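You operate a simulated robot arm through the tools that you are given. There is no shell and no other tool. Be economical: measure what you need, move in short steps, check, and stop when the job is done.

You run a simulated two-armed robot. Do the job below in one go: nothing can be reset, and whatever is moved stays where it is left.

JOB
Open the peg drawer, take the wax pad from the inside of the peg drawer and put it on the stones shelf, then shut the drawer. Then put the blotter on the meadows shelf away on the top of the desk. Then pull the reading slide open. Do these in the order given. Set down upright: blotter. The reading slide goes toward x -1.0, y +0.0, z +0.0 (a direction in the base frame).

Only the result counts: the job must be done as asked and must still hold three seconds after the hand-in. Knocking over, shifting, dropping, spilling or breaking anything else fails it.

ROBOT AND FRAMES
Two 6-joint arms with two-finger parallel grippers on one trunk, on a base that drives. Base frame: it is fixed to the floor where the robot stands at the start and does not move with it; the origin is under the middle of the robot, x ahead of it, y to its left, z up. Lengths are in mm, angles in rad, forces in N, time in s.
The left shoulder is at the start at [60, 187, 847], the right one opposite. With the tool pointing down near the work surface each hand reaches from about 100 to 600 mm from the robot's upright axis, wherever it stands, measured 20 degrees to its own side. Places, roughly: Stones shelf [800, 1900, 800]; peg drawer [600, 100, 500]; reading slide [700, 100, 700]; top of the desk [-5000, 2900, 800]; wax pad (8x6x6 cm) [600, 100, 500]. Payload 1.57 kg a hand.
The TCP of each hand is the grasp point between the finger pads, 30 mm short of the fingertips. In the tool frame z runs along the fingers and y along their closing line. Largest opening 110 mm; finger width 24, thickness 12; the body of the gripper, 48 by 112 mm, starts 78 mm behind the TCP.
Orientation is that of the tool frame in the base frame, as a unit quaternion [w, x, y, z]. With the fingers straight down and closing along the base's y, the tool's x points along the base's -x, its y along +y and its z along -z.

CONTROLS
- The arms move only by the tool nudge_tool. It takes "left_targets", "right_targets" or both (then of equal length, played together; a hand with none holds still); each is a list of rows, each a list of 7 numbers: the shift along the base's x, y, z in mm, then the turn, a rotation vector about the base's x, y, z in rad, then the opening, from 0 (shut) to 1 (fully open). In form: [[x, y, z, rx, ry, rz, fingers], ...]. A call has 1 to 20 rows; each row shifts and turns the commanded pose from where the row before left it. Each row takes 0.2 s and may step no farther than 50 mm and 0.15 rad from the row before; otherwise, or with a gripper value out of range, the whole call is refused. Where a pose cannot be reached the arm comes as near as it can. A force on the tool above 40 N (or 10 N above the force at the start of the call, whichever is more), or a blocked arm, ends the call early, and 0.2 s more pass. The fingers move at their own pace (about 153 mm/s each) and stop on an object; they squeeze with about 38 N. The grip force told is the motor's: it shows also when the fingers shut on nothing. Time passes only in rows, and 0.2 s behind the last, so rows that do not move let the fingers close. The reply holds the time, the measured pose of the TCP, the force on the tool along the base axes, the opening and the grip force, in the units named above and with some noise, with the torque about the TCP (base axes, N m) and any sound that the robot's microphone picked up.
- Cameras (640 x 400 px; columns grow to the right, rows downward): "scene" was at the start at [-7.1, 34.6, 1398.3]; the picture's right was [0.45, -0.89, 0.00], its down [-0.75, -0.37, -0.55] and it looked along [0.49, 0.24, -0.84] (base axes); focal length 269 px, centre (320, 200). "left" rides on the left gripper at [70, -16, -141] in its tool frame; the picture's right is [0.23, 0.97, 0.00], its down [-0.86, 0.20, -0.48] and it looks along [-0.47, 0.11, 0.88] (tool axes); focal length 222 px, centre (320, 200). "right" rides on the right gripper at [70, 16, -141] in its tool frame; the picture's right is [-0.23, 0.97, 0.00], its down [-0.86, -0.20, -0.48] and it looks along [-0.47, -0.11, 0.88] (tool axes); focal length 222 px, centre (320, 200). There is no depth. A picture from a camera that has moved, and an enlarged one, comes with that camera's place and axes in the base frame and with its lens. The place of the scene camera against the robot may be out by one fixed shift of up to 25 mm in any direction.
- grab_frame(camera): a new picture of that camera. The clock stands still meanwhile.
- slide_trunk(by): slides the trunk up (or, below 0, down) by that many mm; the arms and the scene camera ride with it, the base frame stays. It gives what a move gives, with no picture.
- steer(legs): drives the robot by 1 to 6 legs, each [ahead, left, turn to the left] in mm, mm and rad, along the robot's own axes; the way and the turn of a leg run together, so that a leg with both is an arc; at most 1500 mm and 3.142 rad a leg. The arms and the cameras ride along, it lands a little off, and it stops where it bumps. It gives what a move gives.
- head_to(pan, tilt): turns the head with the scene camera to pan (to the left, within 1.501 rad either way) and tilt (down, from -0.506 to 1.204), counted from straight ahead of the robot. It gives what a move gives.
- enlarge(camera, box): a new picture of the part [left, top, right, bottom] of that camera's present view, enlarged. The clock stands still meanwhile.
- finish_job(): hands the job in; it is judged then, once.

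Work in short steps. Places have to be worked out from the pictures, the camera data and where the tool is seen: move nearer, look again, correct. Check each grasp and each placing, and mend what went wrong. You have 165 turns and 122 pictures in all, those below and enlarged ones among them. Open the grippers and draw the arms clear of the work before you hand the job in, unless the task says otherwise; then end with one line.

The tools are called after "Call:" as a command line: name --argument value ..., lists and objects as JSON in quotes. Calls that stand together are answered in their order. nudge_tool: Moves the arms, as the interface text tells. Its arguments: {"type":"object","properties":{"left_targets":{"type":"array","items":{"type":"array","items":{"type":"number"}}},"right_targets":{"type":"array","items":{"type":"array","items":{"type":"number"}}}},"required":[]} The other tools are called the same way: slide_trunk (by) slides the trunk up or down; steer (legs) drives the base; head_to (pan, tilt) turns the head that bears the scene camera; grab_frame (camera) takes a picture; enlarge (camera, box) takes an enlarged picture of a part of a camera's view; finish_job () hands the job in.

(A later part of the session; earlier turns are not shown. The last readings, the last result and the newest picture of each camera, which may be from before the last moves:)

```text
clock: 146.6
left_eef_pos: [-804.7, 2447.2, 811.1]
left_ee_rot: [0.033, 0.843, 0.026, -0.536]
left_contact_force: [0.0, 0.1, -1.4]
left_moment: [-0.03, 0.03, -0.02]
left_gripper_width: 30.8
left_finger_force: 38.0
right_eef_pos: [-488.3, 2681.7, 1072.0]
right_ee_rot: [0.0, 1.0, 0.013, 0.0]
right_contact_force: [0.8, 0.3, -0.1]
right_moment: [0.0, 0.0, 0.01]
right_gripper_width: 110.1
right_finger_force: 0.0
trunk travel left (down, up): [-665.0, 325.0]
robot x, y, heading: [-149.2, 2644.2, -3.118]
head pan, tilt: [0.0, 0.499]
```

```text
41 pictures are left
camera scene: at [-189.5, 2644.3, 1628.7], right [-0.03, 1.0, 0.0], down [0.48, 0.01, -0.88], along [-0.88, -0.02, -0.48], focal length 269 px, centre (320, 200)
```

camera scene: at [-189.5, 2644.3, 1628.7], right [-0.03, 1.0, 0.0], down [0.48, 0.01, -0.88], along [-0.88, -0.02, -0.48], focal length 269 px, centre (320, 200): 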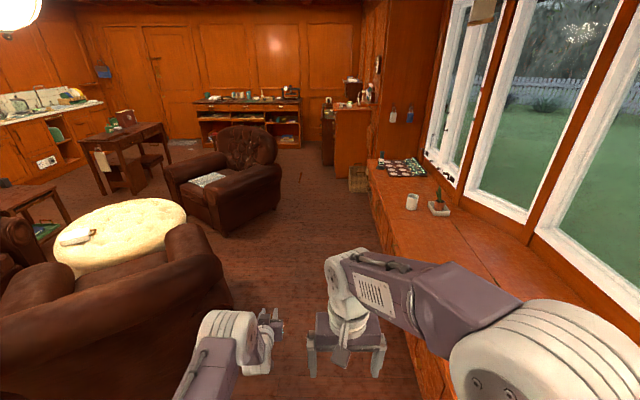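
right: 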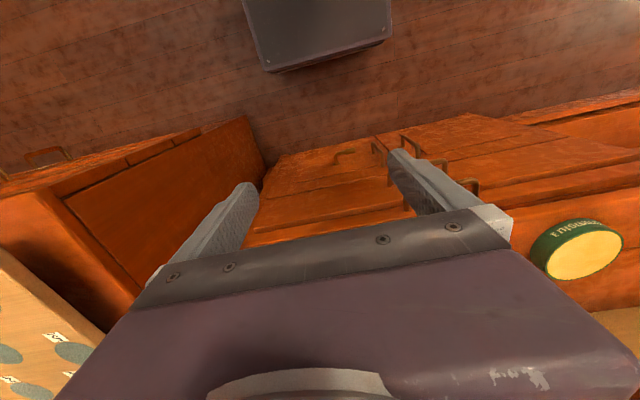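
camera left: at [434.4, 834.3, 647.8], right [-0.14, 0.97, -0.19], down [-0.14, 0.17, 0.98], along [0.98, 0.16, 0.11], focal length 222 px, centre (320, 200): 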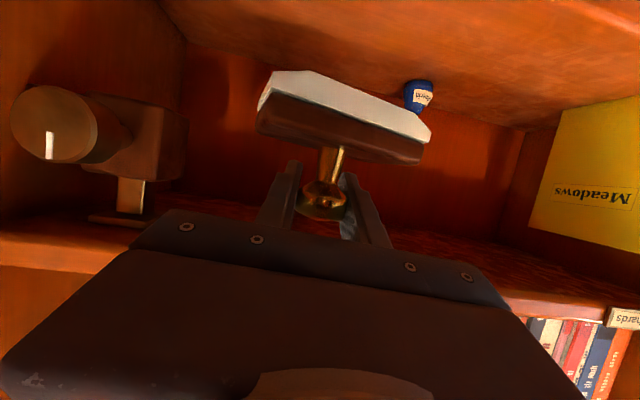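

The corridor is clear. I drive ahead 2200 mm along −x in two legs.

Call:
steer --legs '[[1100, 0, -0.023], [1100, 0, 0]]'

Call:
grab_frame --camera "scene"

```text
clock: 157.5
left_eef_pos: [-3020.5, 2395.4, 811.0]
left_ee_rot: [0.034, 0.843, 0.028, -0.537]
left_contact_force: [0.4, 0.2, -0.8]
left_moment: [0.01, 0.03, 0.0]
left_gripper_width: 30.8
left_finger_force: 37.9
right_eef_pos: [-2708.0, 2631.9, 1070.0]
right_ee_rot: [0.0, 1.0, 0.016, -0.001]
right_contact_force: [-0.4, -0.8, -0.3]
right_moment: [0.0, -0.02, -0.01]
right_gripper_width: 110.0
right_finger_force: 0.1
trunk travel left (down, up): [-665.0, 325.0]
robot x, y, heading: [-2367.6, 2593.7, -3.109]
head pan, tilt: [0.0, 0.499]
```

```text
40 pictures are left
camera scene: at [-2407.3, 2596.3, 1628.7], right [-0.03, 1.0, 0.0], down [0.48, 0.01, -0.88], along [-0.88, -0.03, -0.48], focal length 269 px, centre (320, 200)
```

scene: 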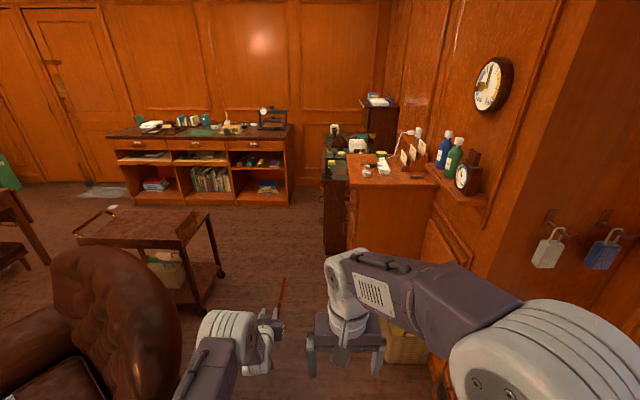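

I enlarge the desk area.

Call:
enlarge --camera "scene" --box '[290, 80, 450, 200]'

```text
3.33 times, centred on (370, 140) of scene
camera zoom: at [-2407.3, 2596.3, 1628.7], right [-0.03, 1.0, 0.0], down [0.48, 0.01, -0.88], along [-0.88, -0.03, -0.48], focal length 895 px, centre (153, 400)
```

zoom: 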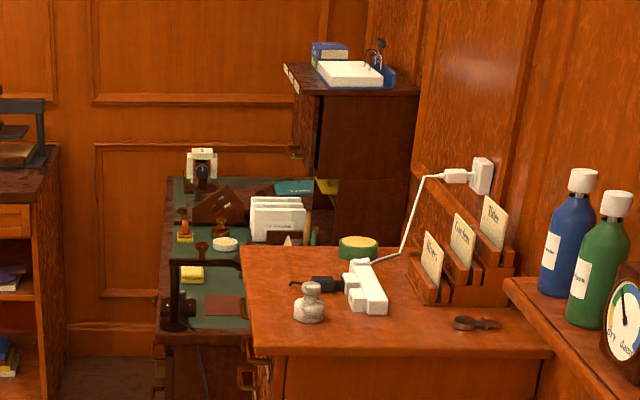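

Counter front (x≈−5100), trolley and cabinet leave limited turning room, so I tuck the arm in: hand to near vertical, closer to the robot.

Call:
nudge_tool --left_targets '[[30, 0, 0, 0, -0.13, 0, 0], [35, 0, 0, 0, -0.13, 0, 0], [35, 0, 0, 0, -0.13, 0, 0], [35, 0, 0, 0, -0.13, 0, 0], [35, 0, 0, 0, -0.13, 0, 0], [35, 0, 0, 0, -0.13, 0, 0], [35, 0, 0, 0, -0.12, 0, 0]]'

Call:
grab_frame --camera "left"

```text
clock: 159.1
left_eef_pos: [-2779.6, 2395.6, 812.8]
left_ee_rot: [0.042, 0.992, 0.01, -0.115]
left_contact_force: [-0.2, 0.1, -0.9]
left_moment: [0.02, 0.04, 0.01]
left_gripper_width: 31.1
left_finger_force: 38.0
right_eef_pos: [-2706.9, 2633.1, 1071.0]
right_ee_rot: [0.0, 1.0, 0.015, -0.001]
right_contact_force: [-0.6, -0.1, -0.9]
right_moment: [-0.03, -0.01, -0.01]
right_gripper_width: 110.1
right_finger_force: 0.0
trunk travel left (down, up): [-665.0, 325.0]
robot x, y, heading: [-2363.7, 2595.4, -3.113]
head pan, tilt: [0.0, 0.499]
```

```text
38 pictures are left
camera left: at [-2679.8, 2423.1, 931.5], right [0.25, -0.97, 0.03], down [-0.72, -0.17, 0.68], along [-0.65, -0.19, -0.74], focal length 222 px, centre (320, 200)
```

left: 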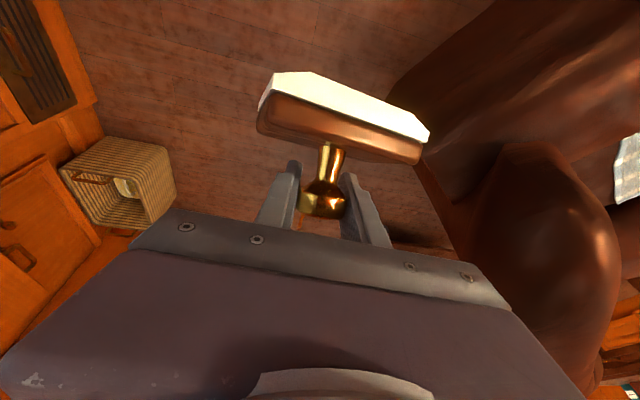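

Tucked and held. I drive diagonally past the second chair, aiming for y≈2190.

Call:
steer --legs '[[1100, 380, -0.028], [350, 0, 0]]'

Call:
head_to --pan 0.0 --tilt 0.7

Call:
grab_frame --camera "scene"

```text
clock: 167.0
left_eef_pos: [-4258.8, 2034.6, 812.3]
left_ee_rot: [0.04, 0.992, -0.013, -0.117]
left_contact_force: [-0.1, 0.1, -1.1]
left_moment: [-0.01, 0.06, 0.01]
left_gripper_width: 31.0
left_finger_force: 37.7
right_eef_pos: [-4175.3, 2267.9, 1071.2]
right_ee_rot: [-0.001, 1.0, -0.007, 0.0]
right_contact_force: [0.0, 0.4, 0.9]
right_moment: [-0.01, 0.02, -0.01]
right_gripper_width: 110.0
right_finger_force: 0.0
trunk travel left (down, up): [-665.0, 325.0]
robot x, y, heading: [-3840.6, 2215.4, 3.121]
head pan, tilt: [0.0, 0.499]
```

```text
clock: 167.7
left_eef_pos: [-4260.1, 2034.9, 811.9]
left_ee_rot: [0.041, 0.992, -0.012, -0.118]
left_contact_force: [-0.2, 0.8, -1.3]
left_moment: [0.0, 0.04, -0.02]
left_gripper_width: 30.7
left_finger_force: 38.1
right_eef_pos: [-4177.6, 2268.3, 1070.8]
right_ee_rot: [0.0, 1.0, -0.008, 0.001]
right_contact_force: [0.6, -0.4, -0.2]
right_moment: [0.04, 0.01, 0.0]
right_gripper_width: 109.6
right_finger_force: 0.1
trunk travel left (down, up): [-665.0, 325.0]
robot x, y, heading: [-3834.6, 2213.1, 3.129]
head pan, tilt: [0.0, 0.7]
```

```text
37 pictures are left
camera scene: at [-3871.9, 2218.4, 1611.0], right [0.02, 1.0, 0.0], down [0.64, -0.01, -0.77], along [-0.76, 0.01, -0.64], focal length 269 px, centre (320, 200)
```

scene: 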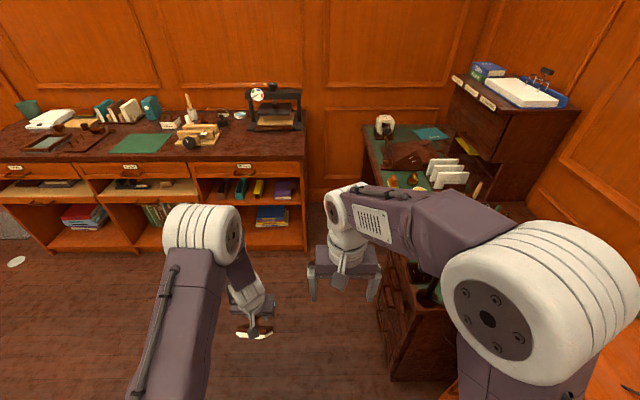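

I drive to about (−4480,1970) clear of counter and trolley, then turn right to face the desk (+y).

Call:
steer --legs '[[560, 0, 0], [60, 230, 0], [0, 0, -1.56]]'

Call:
head_to --pan 0.15 --tilt 0.75

Call:
grab_frame --camera "scene"

```text
clock: 176.1
left_eef_pos: [-4643.5, 2414.1, 810.8]
left_ee_rot: [0.054, -0.696, 0.707, 0.112]
left_contact_force: [-0.3, -0.1, -1.1]
left_moment: [0.07, -0.02, 0.02]
left_gripper_width: 30.9
left_finger_force: 38.0
right_eef_pos: [-4409.6, 2333.3, 1071.8]
right_ee_rot: [0.0, -0.706, 0.708, -0.001]
right_contact_force: [0.2, 0.1, 0.0]
right_moment: [0.02, -0.01, 0.0]
right_gripper_width: 109.9
right_finger_force: 0.1
trunk travel left (down, up): [-665.0, 325.0]
robot x, y, heading: [-4460.2, 1993.2, 1.563]
head pan, tilt: [0.0, 0.7]
```

```text
clock: 176.8
left_eef_pos: [-4644.2, 2412.4, 811.2]
left_ee_rot: [0.054, -0.697, 0.706, 0.112]
left_contact_force: [-0.2, -0.4, -2.0]
left_moment: [0.03, 0.0, -0.04]
left_gripper_width: 30.9
left_finger_force: 37.9
right_eef_pos: [-4409.0, 2334.2, 1070.4]
right_ee_rot: [0.0, -0.706, 0.708, 0.0]
right_contact_force: [0.5, 0.2, 0.5]
right_moment: [0.02, 0.01, -0.02]
right_gripper_width: 109.7
right_finger_force: 0.1
trunk travel left (down, up): [-665.0, 325.0]
robot x, y, heading: [-4459.7, 1994.3, 1.566]
head pan, tilt: [0.15, 0.75]
```

```text
36 pictures are left
camera scene: at [-4480.8, 2018.4, 1606.8], right [0.99, 0.14, 0.0], down [0.1, -0.67, -0.73], along [-0.11, 0.72, -0.68], focal length 269 px, centre (320, 200)
```

scene: 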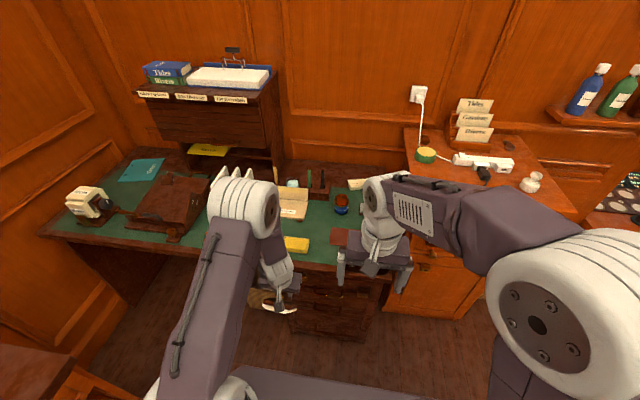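

I look with the wrist camera and an enlargement to find a free spot on the desk.

Call:
enlarge --camera "scene" --box '[40, 140, 400, 300]'

Call:
grab_frame --camera "left"

```text
1.78 times, centred on (220, 220) of scene
camera zoom: at [-4480.8, 2018.4, 1606.8], right [0.99, 0.14, 0.0], down [0.1, -0.67, -0.73], along [-0.11, 0.72, -0.68], focal length 478 px, centre (498, 164)
```

zoom: 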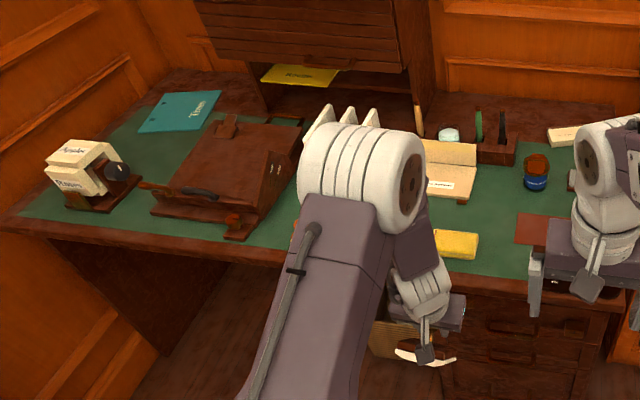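

```text
34 pictures are left
camera left: at [-4617.8, 2312.7, 931.1], right [-0.98, -0.22, 0.03], down [-0.14, 0.72, 0.68], along [-0.17, 0.66, -0.73], focal length 222 px, centre (320, 200)
```

left: 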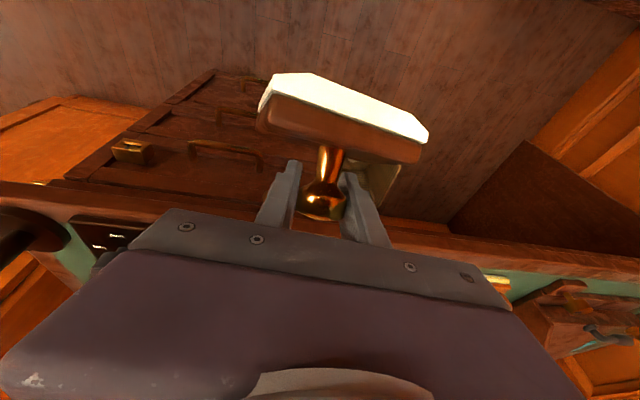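

Free area probably lies between the yellow pad and the sloped box, hidden by the arm. I strafe left 200, raise the trunk 250 and look from above.

Call:
slide_trunk --by 250

Call:
steer --legs '[[0, 220, 0.005]]'

Call:
grab_frame --camera "left"

Call:
grab_frame --camera "scene"

```text
clock: 179.4
left_eef_pos: [-4643.1, 2414.2, 1061.2]
left_ee_rot: [0.053, -0.697, 0.707, 0.112]
left_contact_force: [-0.3, -0.2, -1.4]
left_moment: [0.02, 0.02, 0.01]
left_gripper_width: 30.8
left_finger_force: 38.0
right_eef_pos: [-4410.2, 2333.7, 1320.7]
right_ee_rot: [0.0, -0.707, 0.708, 0.0]
right_contact_force: [0.9, -0.6, 0.3]
right_moment: [-0.01, -0.02, 0.04]
right_gripper_width: 110.3
right_finger_force: 0.1
trunk travel left (down, up): [-915.0, 75.0]
robot x, y, heading: [-4459.8, 1991.6, 1.565]
head pan, tilt: [0.15, 0.75]
```

```text
clock: 181.1
left_eef_pos: [-4868.0, 2413.0, 1062.1]
left_ee_rot: [0.052, -0.7, 0.703, 0.114]
left_contact_force: [0.1, -0.4, -1.5]
left_moment: [0.04, 0.04, 0.01]
left_gripper_width: 30.9
left_finger_force: 38.0
right_eef_pos: [-4631.8, 2334.8, 1321.1]
right_ee_rot: [0.001, 0.709, -0.705, 0.0]
right_contact_force: [0.4, 0.0, 0.9]
right_moment: [-0.01, 0.01, -0.01]
right_gripper_width: 110.0
right_finger_force: 0.1
trunk travel left (down, up): [-915.0, 75.0]
robot x, y, heading: [-4680.7, 1992.4, 1.572]
head pan, tilt: [0.15, 0.75]
```

```text
33 pictures are left
camera left: at [-4840.8, 2311.5, 1181.7], right [-0.97, -0.22, 0.03], down [-0.14, 0.72, 0.68], along [-0.17, 0.66, -0.73], focal length 222 px, centre (320, 200)
```

left: 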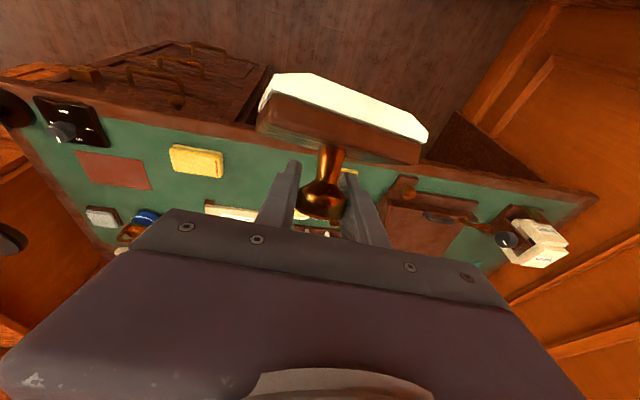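

```text
32 pictures are left
camera scene: at [-4699.4, 2018.3, 1856.8], right [0.99, 0.15, 0.0], down [0.1, -0.67, -0.73], along [-0.11, 0.72, -0.68], focal length 269 px, centre (320, 200)
```

scene: 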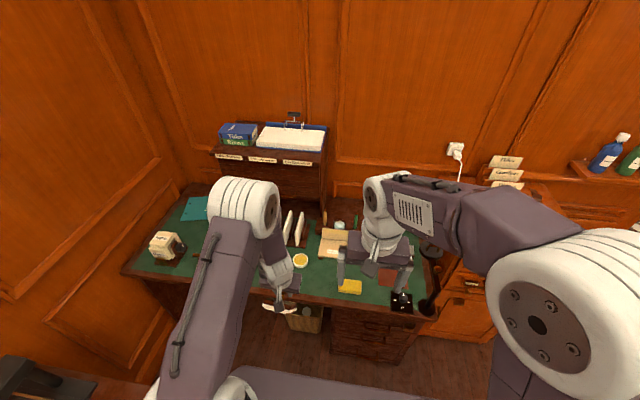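

Desk top ≈z 778, front edge y≈2535. Candidate spot (−4775,2615), left of the yellow pad. I enlarge to check it's free.

Call:
enlarge --camera "scene" --box '[250, 220, 410, 320]'

Call:
enlarge --camera "left" --box '[150, 110, 350, 230]'

```text
4.00 times, centred on (330, 270) of scene
camera zoom: at [-4699.4, 2018.3, 1856.8], right [0.99, 0.15, 0.0], down [0.1, -0.67, -0.73], along [-0.11, 0.72, -0.68], focal length 1074 px, centre (280, -80)
```

zoom: 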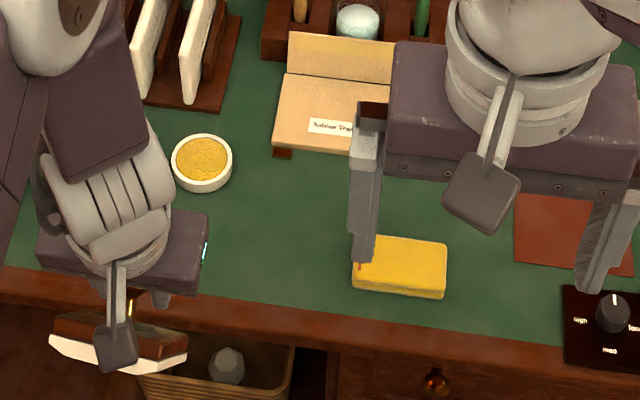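

```text
3.20 times, centred on (250, 170) of left
camera zoom: at [-4840.8, 2311.5, 1181.7], right [-0.97, -0.22, 0.03], down [-0.14, 0.72, 0.68], along [-0.17, 0.66, -0.73], focal length 711 px, centre (544, 296)
```

zoom: 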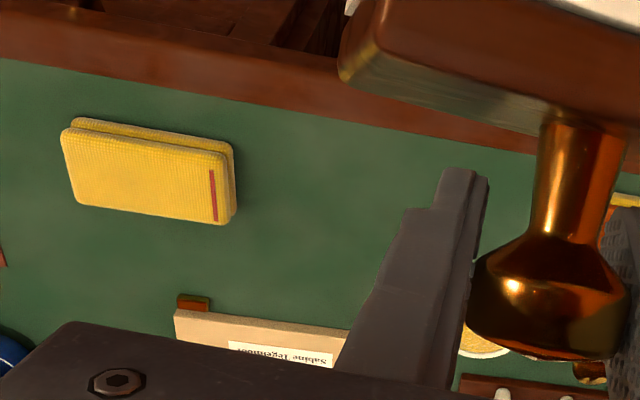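

The green area between yellow pad and the left stamp is free; target (−4815,2615). I adjust the base, then pitch the hand back up level while extending above the desk.

Call:
steer --legs '[[-55, -45, 0]]'

Call:
nudge_tool --left_targets '[[0, 36, 0, 0.135, 0, 0, 0], [0, 36, 0, 0.135, 0, 0, 0], [0, 36, 0, 0.135, 0, 0, 0], [0, 36, 0, 0.135, 0, 0, 0], [0, 36, 0, 0.135, 0, 0, 0], [0, 36, 0, 0.135, 0, 0, 0], [0, 36, 0, 0.136, 0, 0, 0]]'

Call:
grab_frame --camera "left"

Call:
grab_frame --camera "scene"

```text
clock: 182.1
left_eef_pos: [-4831.3, 2365.5, 1058.4]
left_ee_rot: [0.054, -0.7, 0.704, 0.108]
left_contact_force: [-1.1, 1.8, -1.6]
left_moment: [-0.03, -0.04, -0.03]
left_gripper_width: 31.0
left_finger_force: 38.2
right_eef_pos: [-4598.9, 2288.2, 1319.2]
right_ee_rot: [0.0, 0.709, -0.705, 0.005]
right_contact_force: [-0.9, 0.6, -1.0]
right_moment: [-0.08, -0.06, -0.01]
right_gripper_width: 110.0
right_finger_force: 0.1
trunk travel left (down, up): [-915.0, 75.0]
robot x, y, heading: [-4638.1, 1941.7, 1.578]
head pan, tilt: [0.15, 0.75]
```

```text
clock: 183.7
left_eef_pos: [-4828.5, 2612.2, 1063.0]
left_ee_rot: [-0.367, 0.598, -0.576, -0.42]
left_contact_force: [-0.4, 0.6, -0.7]
left_moment: [0.01, 0.0, 0.01]
left_gripper_width: 30.6
left_finger_force: 38.1
right_eef_pos: [-4591.2, 2280.4, 1321.7]
right_ee_rot: [0.0, 0.709, -0.705, 0.0]
right_contact_force: [-0.9, 0.3, 0.6]
right_moment: [0.03, 0.01, -0.03]
right_gripper_width: 109.7
right_finger_force: 0.1
trunk travel left (down, up): [-915.0, 75.0]
robot x, y, heading: [-4634.5, 1937.7, 1.578]
head pan, tilt: [0.15, 0.75]
```

```text
29 pictures are left
camera left: at [-4800.5, 2456.1, 1051.2], right [-0.97, -0.15, -0.17], down [-0.15, -0.13, 0.98], along [-0.17, 0.98, 0.1], focal length 222 px, centre (320, 200)
```

left: 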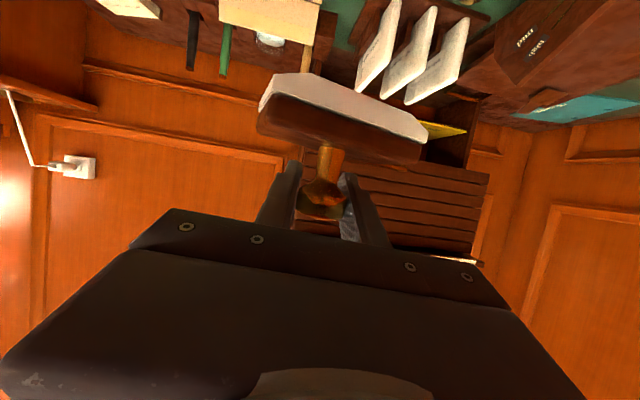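

```text
28 pictures are left
camera scene: at [-4659.6, 1965.2, 1856.8], right [0.99, 0.15, 0.0], down [0.11, -0.67, -0.73], along [-0.11, 0.72, -0.68], focal length 269 px, centre (320, 200)
```

scene: 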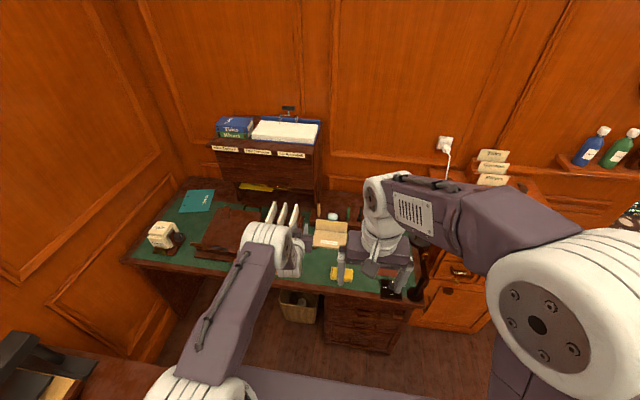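

Orientation matches the grasp within ~1°. I lower the trunk 165 mm so the blotter hangs ~45 mm above the desk, and look.

Call:
slide_trunk --by -165

Call:
grab_frame --camera "left"

Call:
enlarge --camera "scene" --box '[230, 170, 420, 300]'

```text
clock: 185.6
left_eef_pos: [-4828.4, 2612.0, 897.3]
left_ee_rot: [-0.366, 0.599, -0.576, -0.419]
left_contact_force: [-0.6, 0.1, -1.2]
left_moment: [0.06, 0.02, 0.01]
left_gripper_width: 30.9
left_finger_force: 38.1
right_eef_pos: [-4591.6, 2280.4, 1155.6]
right_ee_rot: [0.0, 0.709, -0.705, 0.0]
right_contact_force: [-0.7, 0.2, 0.0]
right_moment: [0.01, 0.02, 0.01]
right_gripper_width: 109.8
right_finger_force: 0.0
trunk travel left (down, up): [-750.0, 240.0]
robot x, y, heading: [-4635.9, 1938.6, 1.575]
head pan, tilt: [0.15, 0.75]
```

```text
27 pictures are left
camera left: at [-4801.0, 2455.7, 886.4], right [-0.97, -0.15, -0.17], down [-0.15, -0.13, 0.98], along [-0.17, 0.98, 0.1], focal length 222 px, centre (320, 200)
```

left: 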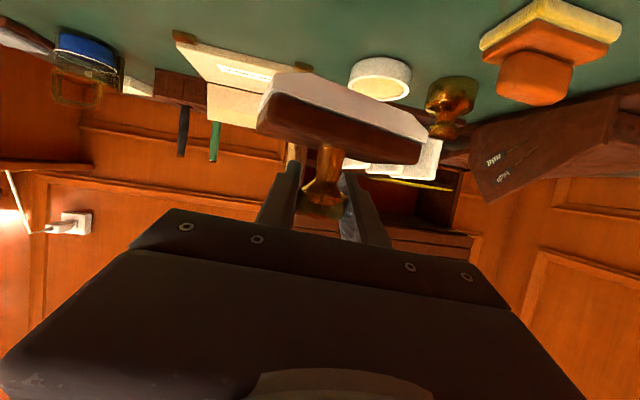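

```text
3.08 times, centred on (325, 235) of scene
camera zoom: at [-4660.5, 1965.0, 1691.8], right [0.99, 0.15, 0.0], down [0.11, -0.67, -0.73], along [-0.11, 0.72, -0.68], focal length 826 px, centre (305, 92)
```

zoom: 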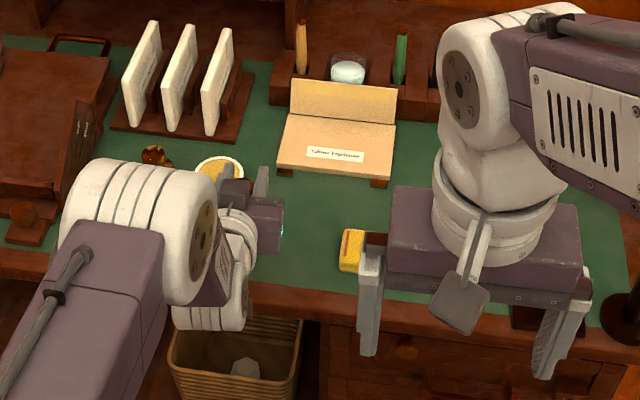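

The spot below is clear of tin, stamp and paper. I lower with small steps until contact.

Call:
nudge_tool --left_targets '[[2, 2, -10, 0, 0, 0, 0], [2, 2, -10, 0, 0, 0, 0], [2, 2, -10, 0, 0, 0, 0], [0, 0, -5, 0, 0, 0, 0], [0, 0, -5, 0, 0, 0, 0], [0, 0, -4, 0, 0, 0, 0]]'

Call:
grab_frame --camera "left"

```text
clock: 187.0
left_eef_pos: [-4822.8, 2617.7, 854.2]
left_ee_rot: [-0.366, 0.599, -0.576, -0.42]
left_contact_force: [0.1, -0.1, -2.1]
left_moment: [0.04, 0.03, -0.01]
left_gripper_width: 31.0
left_finger_force: 38.1
right_eef_pos: [-4592.2, 2281.6, 1155.6]
right_ee_rot: [0.0, 0.71, -0.704, 0.0]
right_contact_force: [0.4, 0.2, 0.1]
right_moment: [0.01, 0.01, 0.01]
right_gripper_width: 110.0
right_finger_force: 0.1
trunk travel left (down, up): [-750.0, 240.0]
robot x, y, heading: [-4641.9, 1939.0, 1.576]
head pan, tilt: [0.15, 0.75]
```

```text
25 pictures are left
camera left: at [-4795.0, 2462.0, 842.5], right [-0.97, -0.15, -0.17], down [-0.15, -0.13, 0.98], along [-0.17, 0.98, 0.1], focal length 222 px, centre (320, 200)
```

left: 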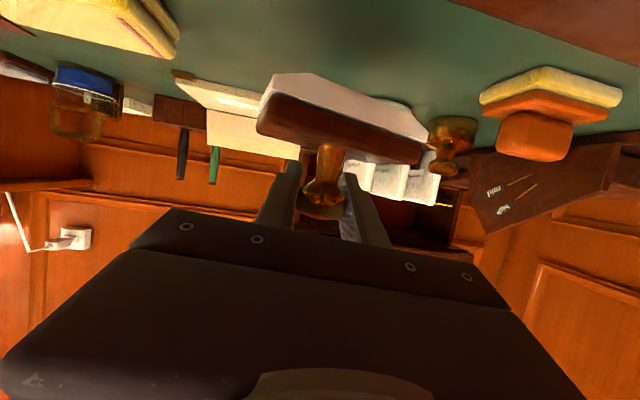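

No contact yet. I keep lowering in small steps.

Call:
nudge_tool --left_targets '[[0, 0, -5, 0, 0, 0, 0], [0, 0, -5, 0, 0, 0, 0], [0, 0, -4, 0, 0, 0, 0], [0, 0, -4, 0, 0, 0, 0]]'

```text
clock: 188.0
left_eef_pos: [-4822.5, 2618.0, 836.0]
left_ee_rot: [-0.366, 0.599, -0.576, -0.419]
left_contact_force: [0.2, 0.4, -1.5]
left_moment: [0.06, -0.01, -0.02]
left_gripper_width: 31.0
left_finger_force: 37.8
right_eef_pos: [-4591.4, 2280.4, 1155.9]
right_ee_rot: [0.0, 0.709, -0.705, 0.0]
right_contact_force: [-0.5, -0.1, -0.2]
right_moment: [-0.01, 0.0, 0.03]
right_gripper_width: 110.2
right_finger_force: 0.0
trunk travel left (down, up): [-750.0, 240.0]
robot x, y, heading: [-4636.4, 1939.5, 1.575]
head pan, tilt: [0.15, 0.75]
```

Call:
nudge_tool --left_targets '[[0, 0, -4, 0, 0, 0, 0], [0, 0, -4, 0, 0, 0, 0], [0, 0, -4, 0, 0, 0, 0], [0, 0, -4, 0, 0, 0, 0], [0, 0, -4, 0, 0, 0, 0]]'

Call:
grab_frame --camera "left"

```text
clock: 189.2
left_eef_pos: [-4822.7, 2617.8, 817.7]
left_ee_rot: [-0.366, 0.599, -0.576, -0.42]
left_contact_force: [0.0, -0.6, -1.6]
left_moment: [0.03, 0.02, -0.05]
left_gripper_width: 30.7
left_finger_force: 38.3
right_eef_pos: [-4593.1, 2280.5, 1156.1]
right_ee_rot: [0.0, 0.709, -0.705, -0.001]
right_contact_force: [-0.4, -0.2, -0.3]
right_moment: [-0.02, 0.02, -0.02]
right_gripper_width: 110.0
right_finger_force: 0.1
trunk travel left (down, up): [-750.0, 240.0]
robot x, y, heading: [-4638.5, 1937.2, 1.572]
head pan, tilt: [0.15, 0.75]
```

```text
24 pictures are left
camera left: at [-4795.2, 2461.6, 804.5], right [-0.97, -0.15, -0.17], down [-0.15, -0.13, 0.98], along [-0.17, 0.98, 0.1], focal length 222 px, centre (320, 200)
```

left: 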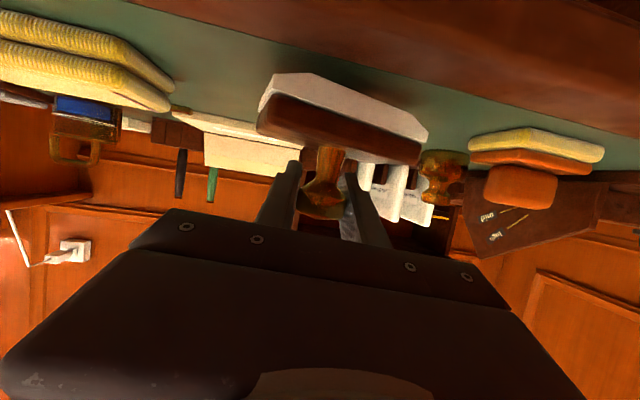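

Close above the surface now; I continue lowering.

Call:
nudge_tool --left_targets '[[0, 0, -3, 0, 0, 0, 0], [0, 0, -3, 0, 0, 0, 0], [0, 0, -3, 0, 0, 0, 0], [0, 0, -3, 0, 0, 0, 0], [0, 0, -3, 0, 0, 0, 0], [0, 0, -3, 0, 0, 0, 0]]'

Call:
grab_frame --camera "left"

```text
clock: 190.6
left_eef_pos: [-4823.9, 2616.8, 807.3]
left_ee_rot: [-0.37, 0.597, -0.571, -0.425]
left_contact_force: [-7.2, -0.5, 31.9]
left_moment: [-0.69, -0.57, -0.18]
left_gripper_width: 31.0
left_finger_force: 37.4
right_eef_pos: [-4592.0, 2275.2, 1158.3]
right_ee_rot: [-0.002, 0.71, -0.704, -0.002]
right_contact_force: [0.1, 0.0, 0.3]
right_moment: [-0.01, 0.0, -0.01]
right_gripper_width: 109.7
right_finger_force: 0.1
trunk travel left (down, up): [-750.0, 240.0]
robot x, y, heading: [-4635.4, 1939.4, 1.578]
head pan, tilt: [0.15, 0.75]
```

```text
23 pictures are left
camera left: at [-4795.7, 2461.2, 791.9], right [-0.97, -0.16, -0.17], down [-0.15, -0.14, 0.98], along [-0.18, 0.98, 0.12], focal length 222 px, centre (320, 200)
```

left: 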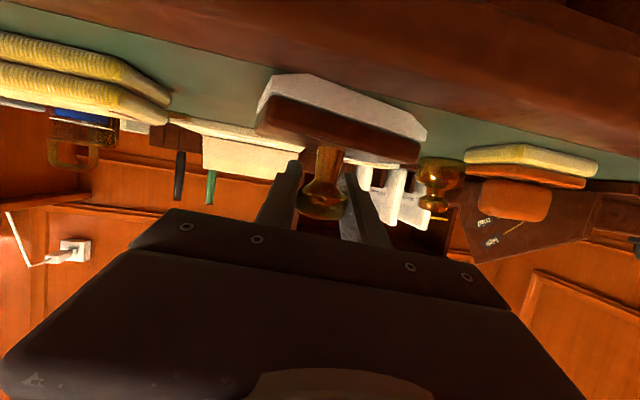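

Contact (32 N) through the blotter base. I relieve the pressure by a few mm and open gently.

Call:
nudge_tool --left_targets '[[0, 0, 3, 0, 0, 0, 0], [0, 0, 2, 0, 0, 0, 0], [0, 0, 0, 0, 0, 0, 0]]'

```text
clock: 191.4
left_eef_pos: [-4822.7, 2617.2, 805.9]
left_ee_rot: [-0.368, 0.598, -0.573, -0.422]
left_contact_force: [-7.0, 2.7, 19.6]
left_moment: [0.27, -0.38, 0.14]
left_gripper_width: 31.4
left_finger_force: 38.1
right_eef_pos: [-4591.8, 2278.0, 1156.6]
right_ee_rot: [-0.002, 0.71, -0.705, 0.0]
right_contact_force: [-0.3, -0.5, 0.7]
right_moment: [0.05, 0.02, 0.02]
right_gripper_width: 110.2
right_finger_force: 0.1
trunk travel left (down, up): [-750.0, 240.0]
robot x, y, heading: [-4640.2, 1939.2, 1.575]
head pan, tilt: [0.15, 0.75]
```

Call:
nudge_tool --left_targets '[[0, 0, 2, 0, 0, 0, 0], [0, 0, 0, 0, 0, 0, 0.3], [0, 0, 0, 0, 0, 0, 0.4], [0, 0, 0, 0, 0, 0, 0.55]]'

Call:
grab_frame --camera "left"

```text
clock: 192.4
left_eef_pos: [-4822.4, 2619.0, 804.1]
left_ee_rot: [-0.366, 0.599, -0.576, -0.42]
left_contact_force: [0.3, 0.7, -0.1]
left_moment: [0.01, -0.02, 0.01]
left_gripper_width: 60.3
left_finger_force: 0.1
right_eef_pos: [-4592.8, 2281.1, 1155.6]
right_ee_rot: [0.0, 0.71, -0.705, -0.001]
right_contact_force: [-1.0, -0.5, -0.9]
right_moment: [0.0, -0.01, -0.01]
right_gripper_width: 109.8
right_finger_force: 0.1
trunk travel left (down, up): [-750.0, 240.0]
robot x, y, heading: [-4638.4, 1943.0, 1.58]
head pan, tilt: [0.15, 0.75]
```

```text
22 pictures are left
camera left: at [-4795.0, 2461.8, 792.8], right [-0.97, -0.15, -0.17], down [-0.15, -0.13, 0.98], along [-0.17, 0.98, 0.1], focal length 222 px, centre (320, 200)
```

left: 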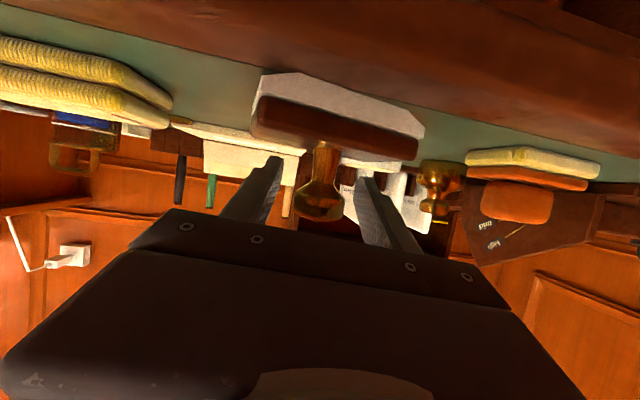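

Released; blotter stands upright. I withdraw along the tool axis.

Call:
nudge_tool --left_targets '[[0, -28, 11, 0, 0, 0, 0.6], [0, -35, 14, 0, 0, 0, 0.6], [0, -35, 14, -0.05, 0, 0, 0.6], [0, -35, 14, -0.1, 0, 0, 0.6]]'

Call:
grab_frame --camera "left"

```text
clock: 193.4
left_eef_pos: [-4821.4, 2541.7, 844.2]
left_ee_rot: [-0.319, 0.625, -0.606, -0.374]
left_contact_force: [-0.9, 0.4, 0.1]
left_moment: [0.0, 0.01, -0.03]
left_gripper_width: 65.6
left_finger_force: 0.0
left hand out of reach, approached as far as the arm can: row 2, 3
right_eef_pos: [-4591.2, 2278.3, 1156.4]
right_ee_rot: [0.0, 0.71, -0.705, -0.001]
right_contact_force: [1.0, -0.1, -0.1]
right_moment: [0.04, 0.02, 0.03]
right_gripper_width: 109.9
right_finger_force: 0.0
trunk travel left (down, up): [-750.0, 240.0]
robot x, y, heading: [-4638.4, 1939.0, 1.574]
head pan, tilt: [0.15, 0.75]
```

```text
21 pictures are left
camera left: at [-4793.7, 2385.8, 856.5], right [-0.97, -0.18, -0.14], down [-0.15, 0.02, 0.99], along [-0.17, 0.98, -0.05], focal length 222 px, centre (320, 200)
```

left: 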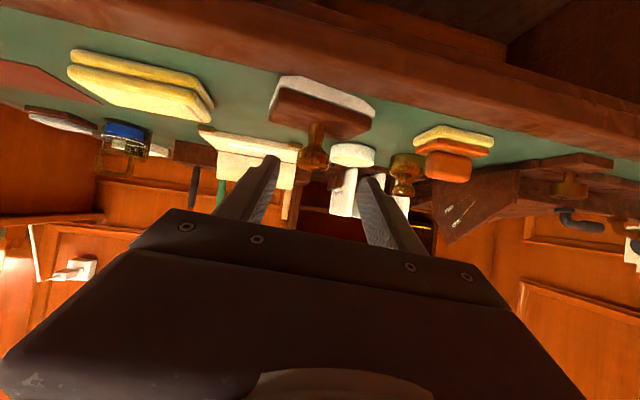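

Blotter stands upright on the desk, neighbours untouched. I tuck the arm in and back off.

Call:
nudge_tool --left_targets '[[0, -30, 5, -0.13, 0, 0, 0.6], [0, -35, 5, -0.13, 0, 0, 0.6], [0, -35, 5, -0.13, 0, 0, 0.6], [0, -35, 5, -0.13, 0, 0, 0.6], [0, -35, 5, -0.13, 0, 0, 0.6], [0, -30, 5, -0.13, 0, 0, 0.6]]'

Call:
enlarge --camera "scene" --box '[220, 170, 420, 300]'

```text
clock: 194.8
left_eef_pos: [-4822.8, 2338.9, 873.3]
left_ee_rot: [0.059, -0.699, 0.703, 0.116]
left_contact_force: [-1.0, -0.5, 0.1]
left_moment: [0.04, -0.02, -0.01]
left_gripper_width: 66.0
left_finger_force: 0.0
right_eef_pos: [-4592.7, 2279.5, 1155.9]
right_ee_rot: [0.001, 0.709, -0.705, -0.001]
right_contact_force: [-0.1, 0.2, -0.6]
right_moment: [0.02, 0.0, -0.01]
right_gripper_width: 110.2
right_finger_force: 0.0
trunk travel left (down, up): [-750.0, 240.0]
robot x, y, heading: [-4636.6, 1940.0, 1.575]
head pan, tilt: [0.15, 0.75]
```

```text
3.08 times, centred on (320, 235) of scene
camera zoom: at [-4660.4, 1964.4, 1691.7], right [0.99, 0.15, 0.0], down [0.11, -0.67, -0.73], along [-0.11, 0.72, -0.68], focal length 826 px, centre (320, 92)
```

zoom: 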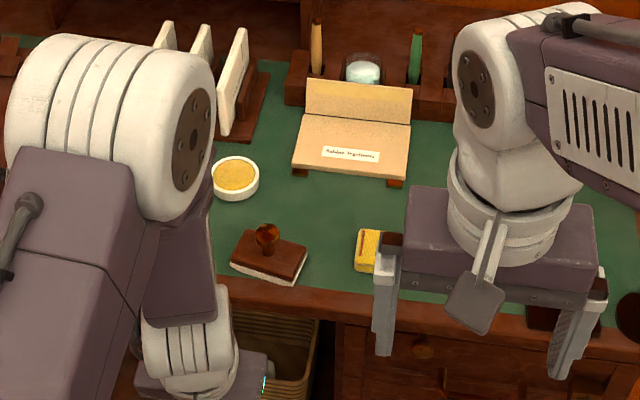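

All good at the desk. I turn right to face +x, strafe off the trolley line, and drive back along the corridor.

Call:
steer --legs '[[0, 0, -1.575], [0, 265, 0], [1100, 0, 0], [1100, 400, 0]]'

Call:
head_to --pan 0.0 --tilt 0.6

Call:
grab_frame --camera "scene"

```text
clock: 211.2
left_eef_pos: [-2048.2, 2803.7, 874.5]
left_ee_rot: [0.125, 0.005, 0.991, 0.041]
left_contact_force: [-0.2, 0.5, 0.0]
left_moment: [-0.02, 0.01, 0.01]
left_gripper_width: 66.1
left_finger_force: 0.0
right_eef_pos: [-2109.9, 2572.3, 1156.0]
right_ee_rot: [0.0, -0.002, 1.0, 0.0]
right_contact_force: [-0.5, -0.4, 0.0]
right_moment: [0.0, -0.03, 0.02]
right_gripper_width: 110.0
right_finger_force: 0.1
trunk travel left (down, up): [-750.0, 240.0]
robot x, y, heading: [-2449.0, 2619.2, -0.001]
head pan, tilt: [0.15, 0.75]
```

```text
clock: 211.9
left_eef_pos: [-2048.8, 2802.3, 872.7]
left_ee_rot: [0.125, 0.004, 0.991, 0.041]
left_contact_force: [0.0, -0.5, -0.2]
left_moment: [-0.02, 0.0, 0.0]
left_gripper_width: 66.0
left_finger_force: 0.0
right_eef_pos: [-2108.5, 2573.9, 1156.5]
right_ee_rot: [-0.001, -0.002, 1.0, -0.001]
right_contact_force: [-0.2, -0.3, 0.1]
right_moment: [0.0, -0.01, 0.0]
right_gripper_width: 110.0
right_finger_force: 0.0
trunk travel left (down, up): [-750.0, 240.0]
robot x, y, heading: [-2451.3, 2618.7, 0.002]
head pan, tilt: [0.0, 0.6]
```

```text
19 pictures are left
camera scene: at [-2430.9, 2624.4, 1704.6], right [0.0, -1.0, 0.0], down [-0.57, 0.0, -0.82], along [0.82, 0.0, -0.57], focal length 269 px, centre (320, 200)
```

scene: 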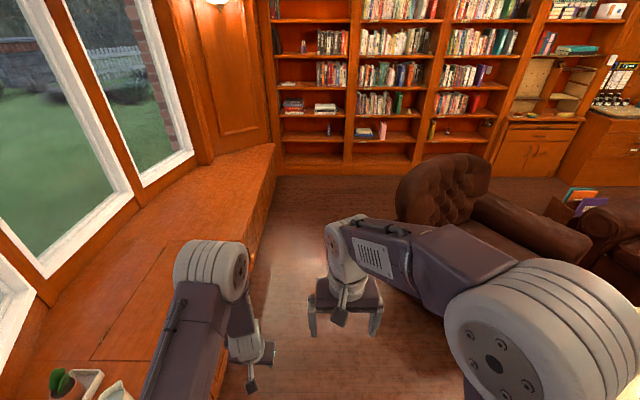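

Clear. I drive ahead 2290 mm, then strafe right toward the bureau.

Call:
steer --legs '[[1150, 0, 0], [1145, 0, 0], [0, -1300, 0], [0, -1250, 0]]'

Call:
head_to --pan 0.1 --tilt 0.8

Call:
grab_frame --camera "scene"

```text
clock: 235.4
left_eef_pos: [306.1, 257.9, 873.5]
left_ee_rot: [0.124, -0.006, 0.991, 0.043]
left_contact_force: [-0.3, -0.3, -0.6]
left_moment: [0.01, 0.01, 0.0]
left_gripper_width: 66.0
left_finger_force: 0.0
right_eef_pos: [252.0, 25.4, 1155.7]
right_ee_rot: [0.0, -0.013, 1.0, -0.001]
right_contact_force: [0.0, 0.4, 0.4]
right_moment: [0.01, -0.01, 0.03]
right_gripper_width: 110.1
right_finger_force: 0.1
trunk travel left (down, up): [-750.0, 240.0]
robot x, y, heading: [-88.0, 63.1, 0.024]
head pan, tilt: [0.0, 0.6]
```

```text
clock: 236.1
left_eef_pos: [306.5, 255.9, 873.2]
left_ee_rot: [0.125, -0.006, 0.991, 0.042]
left_contact_force: [-0.2, 0.6, 0.2]
left_moment: [0.0, -0.03, -0.01]
left_gripper_width: 66.0
left_finger_force: 0.0
right_eef_pos: [251.0, 25.5, 1156.0]
right_ee_rot: [0.0, -0.013, 1.0, 0.0]
right_contact_force: [-0.4, 0.9, 0.2]
right_moment: [0.0, 0.01, -0.01]
right_gripper_width: 109.7
right_finger_force: 0.0
trunk travel left (down, up): [-750.0, 240.0]
robot x, y, heading: [-89.7, 67.0, 0.017]
head pan, tilt: [0.099, 0.799]
```

```text
18 pictures are left
camera scene: at [-80.1, 76.9, 1687.8], right [0.12, -0.99, 0.0], down [-0.71, -0.09, -0.7], along [0.69, 0.09, -0.72], focal length 269 px, centre (320, 200)
```

scene: 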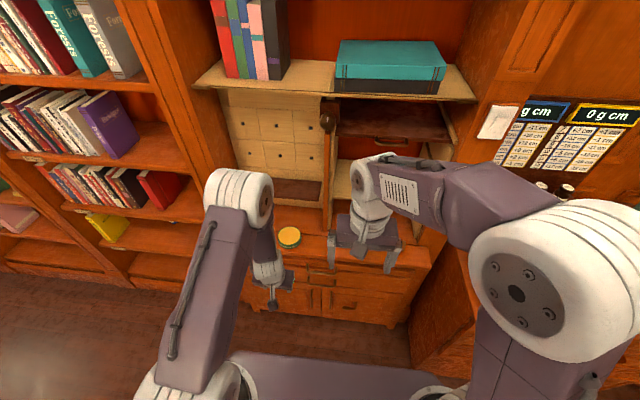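

I realign the base to the earlier drawer stance and lower the trunk so the arm geometry repeats for the slide handle (≈478,142,675).

Call:
steer --legs '[[-65, -63, -0.02]]'

Call:
slide_trunk --by -70

Call:
nudge_tool --left_targets '[[28, 10, 8, 0, -0.1, 0, 0.6], [28, 10, 8, 0, -0.1, 0, 0.6], [28, 10, 8, 0, -0.1, 0, 0.6], [28, 10, 8, 0, -0.1, 0, 0.6], [28, 10, 8, 0, -0.1, 0, 0.6]]'

```text
clock: 237.2
left_eef_pos: [246.5, 186.4, 873.1]
left_ee_rot: [0.124, 0.003, 0.991, 0.041]
left_contact_force: [0.1, 1.0, -0.4]
left_moment: [-0.02, 0.03, 0.0]
left_gripper_width: 66.1
left_finger_force: 0.1
right_eef_pos: [186.4, -43.4, 1155.7]
right_ee_rot: [0.0, -0.003, 1.0, -0.001]
right_contact_force: [-0.2, 0.2, 0.6]
right_moment: [0.0, -0.01, -0.01]
right_gripper_width: 110.1
right_finger_force: 0.0
trunk travel left (down, up): [-750.0, 240.0]
robot x, y, heading: [-156.2, 5.9, 0.003]
head pan, tilt: [0.099, 0.799]
```

```text
clock: 238.3
left_eef_pos: [244.9, 185.2, 802.8]
left_ee_rot: [0.125, 0.004, 0.991, 0.042]
left_contact_force: [-0.1, 0.3, -0.7]
left_moment: [0.03, 0.0, -0.01]
left_gripper_width: 66.0
left_finger_force: 0.0
right_eef_pos: [185.6, -44.3, 1085.9]
right_ee_rot: [0.0, -0.002, 1.0, 0.0]
right_contact_force: [0.3, -0.2, 0.2]
right_moment: [0.03, 0.01, -0.01]
right_gripper_width: 109.8
right_finger_force: 0.1
trunk travel left (down, up): [-680.0, 310.0]
robot x, y, heading: [-153.3, -1.1, 0.001]
head pan, tilt: [0.099, 0.799]
```

```text
clock: 239.5
left_eef_pos: [386.8, 236.0, 845.4]
left_ee_rot: [0.366, -0.007, 0.93, 0.04]
left_contact_force: [-0.5, -0.2, -0.3]
left_moment: [-0.02, 0.02, -0.03]
left_gripper_width: 66.1
left_finger_force: 0.0
right_eef_pos: [186.4, -44.3, 1086.5]
right_ee_rot: [-0.001, -0.003, 1.0, -0.001]
right_contact_force: [1.0, -0.7, 0.0]
right_moment: [0.0, 0.03, -0.04]
right_gripper_width: 110.1
right_finger_force: 0.0
trunk travel left (down, up): [-680.0, 310.0]
robot x, y, heading: [-154.9, 0.8, 0.002]
head pan, tilt: [0.099, 0.799]
```

Same geometry as before. I correct the small yaw and roll the hand by 90° about its axis while moving to y≈150.

Call:
nudge_tool --left_targets '[[0, 0, 0, 0, 0, -0.117, 0.6], [-2, -9, -10, 0.1, 0, -0.1073, 0.5], [-2, -9, -10, 0.1, 0, -0.1073, 0.5], [-2, -9, -10, 0.1, 0, -0.1073, 0.5], [-2, -9, -10, 0.1, 0, -0.1073, 0.5], [-2, -9, -10, 0.1, 0, -0.1073, 0.5], [-2, -9, -10, 0.1, 0, -0.1073, 0.5], [-2, -9, -10, 0.1, 0, -0.1073, 0.4], [-2, -9, -10, 0.1, 0, -0.1073, 0.4], [-2, -9, -10, 0.1, 0, -0.1073, 0.4], [-2, -9, -10, 0.1, 0, -0.1073, 0.4]]'

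Call:
nudge_tool --left_targets '[[8, 0, -5, 0, -0.09, 0, 0.4], [8, 0, -5, 0, -0.09, 0, 0.4], [8, 0, -5, 0, -0.09, 0, 0.4]]'

Call:
grab_frame --camera "left"

```text
clock: 241.9
left_eef_pos: [366.9, 147.2, 743.9]
left_ee_rot: [0.261, 0.659, 0.656, 0.259]
left_contact_force: [0.4, -0.2, 0.0]
left_moment: [-0.02, 0.01, 0.01]
left_gripper_width: 43.9
left_finger_force: 0.0
right_eef_pos: [187.6, -44.9, 1085.8]
right_ee_rot: [0.0, -0.002, 1.0, 0.0]
right_contact_force: [-0.2, -0.1, 0.1]
right_moment: [0.03, -0.04, 0.02]
right_gripper_width: 109.9
right_finger_force: 0.0
trunk travel left (down, up): [-680.0, 310.0]
robot x, y, heading: [-155.0, 1.5, 0.002]
head pan, tilt: [0.099, 0.799]
```

```text
clock: 242.7
left_eef_pos: [439.7, 138.5, 723.7]
left_ee_rot: [0.345, 0.618, 0.617, 0.343]
left_contact_force: [-0.4, 0.2, -0.4]
left_moment: [-0.01, 0.01, 0.0]
left_gripper_width: 43.9
left_finger_force: 0.0
left hand out of reach, approached as far as the arm can: row 2, 3
right_eef_pos: [187.2, -43.7, 1086.2]
right_ee_rot: [0.0, -0.003, 1.0, -0.001]
right_contact_force: [-0.4, -0.4, -0.3]
right_moment: [0.0, -0.04, 0.02]
right_gripper_width: 110.0
right_finger_force: 0.1
trunk travel left (down, up): [-680.0, 310.0]
robot x, y, heading: [-154.2, 1.5, 0.004]
head pan, tilt: [0.099, 0.799]
```

```text
17 pictures are left
camera left: at [310.8, 208.6, 783.4], right [0.51, 0.23, 0.83], down [-0.3, -0.85, 0.42], along [0.8, -0.47, -0.37], focal length 222 px, centre (320, 200)
```

left: 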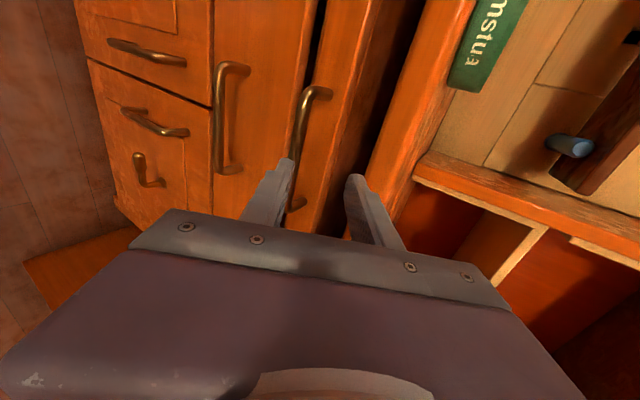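

Slide bar seen again at ≈(478,146,675). I shift onto the finger axis, then advance.

Call:
nudge_tool --left_targets '[[-11, 4, -18, 0, 0, 0, 0.4], [12, 1, -7, 0, 0, 0, 0.4], [12, 0, -8, 0, 0, 0, 0.4], [12, 0, -8, 0, 0, 0, 0.4]]'

Call:
grab_frame --camera "left"

```text
clock: 243.7
left_eef_pos: [470.2, 141.6, 680.6]
left_ee_rot: [0.347, 0.617, 0.617, 0.344]
left_contact_force: [0.1, -0.3, -0.3]
left_moment: [-0.01, -0.02, 0.02]
left_gripper_width: 44.0
left_finger_force: 0.0
left hand out of reach, approached as far as the arm can: row 1
right_eef_pos: [187.0, -44.5, 1085.4]
right_ee_rot: [0.001, -0.003, 1.0, -0.001]
right_contact_force: [0.0, -0.3, -0.7]
right_moment: [0.01, 0.01, -0.01]
right_gripper_width: 110.0
right_finger_force: 0.1
trunk travel left (down, up): [-680.0, 310.0]
robot x, y, heading: [-157.4, 1.7, 0.0]
head pan, tilt: [0.099, 0.799]
```

```text
16 pictures are left
camera left: at [342.0, 211.6, 740.6], right [0.51, 0.23, 0.83], down [-0.31, -0.85, 0.42], along [0.8, -0.47, -0.36], focal length 222 px, centre (320, 200)
```

left: 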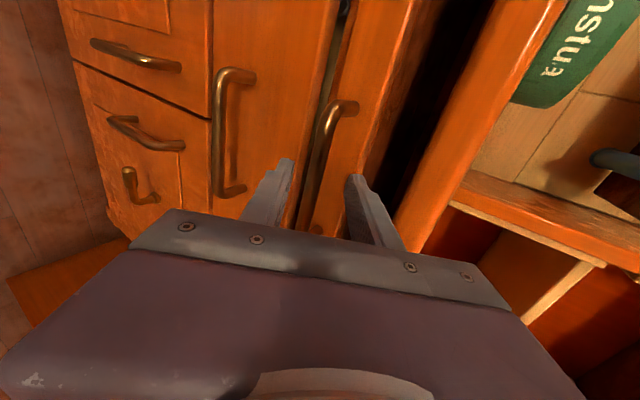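

The bar is between the fingers as with the drawer. I close.

Call:
nudge_tool --left_targets '[[0, 0, 0, 0, 0, 0, 0.2], [0, 0, 0, 0, 0, 0, 0.0], [0, 0, 0, 0, 0, 0, 0.0], [0, 0, 0, 0, 0, 0, 0.0]]'

Call:
grab_frame --camera "left"

```text
clock: 244.7
left_eef_pos: [467.7, 142.2, 677.5]
left_ee_rot: [0.345, 0.619, 0.618, 0.341]
left_contact_force: [-16.1, -4.5, -19.1]
left_moment: [-0.22, 0.33, 0.18]
left_gripper_width: 11.9
left_finger_force: 28.7
right_eef_pos: [187.2, -43.6, 1084.5]
right_ee_rot: [0.0, -0.003, 1.0, -0.001]
right_contact_force: [0.0, -1.0, 0.1]
right_moment: [-0.01, 0.0, 0.0]
right_gripper_width: 110.2
right_finger_force: 0.0
trunk travel left (down, up): [-680.0, 310.0]
robot x, y, heading: [-156.9, -0.1, 0.008]
head pan, tilt: [0.099, 0.799]
```

```text
15 pictures are left
camera left: at [339.7, 211.6, 738.3], right [0.52, 0.23, 0.82], down [-0.3, -0.85, 0.43], along [0.8, -0.47, -0.37], focal length 222 px, centre (320, 200)
```

left: 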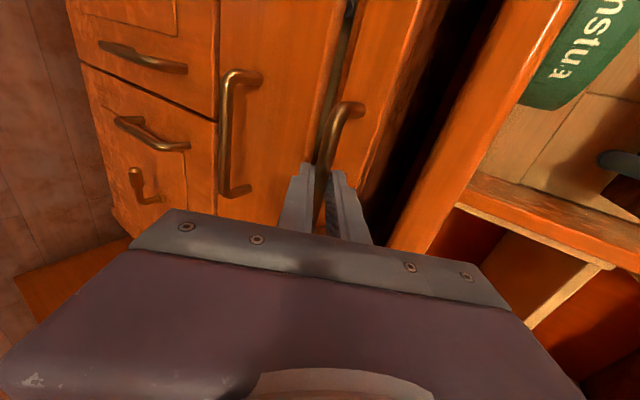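

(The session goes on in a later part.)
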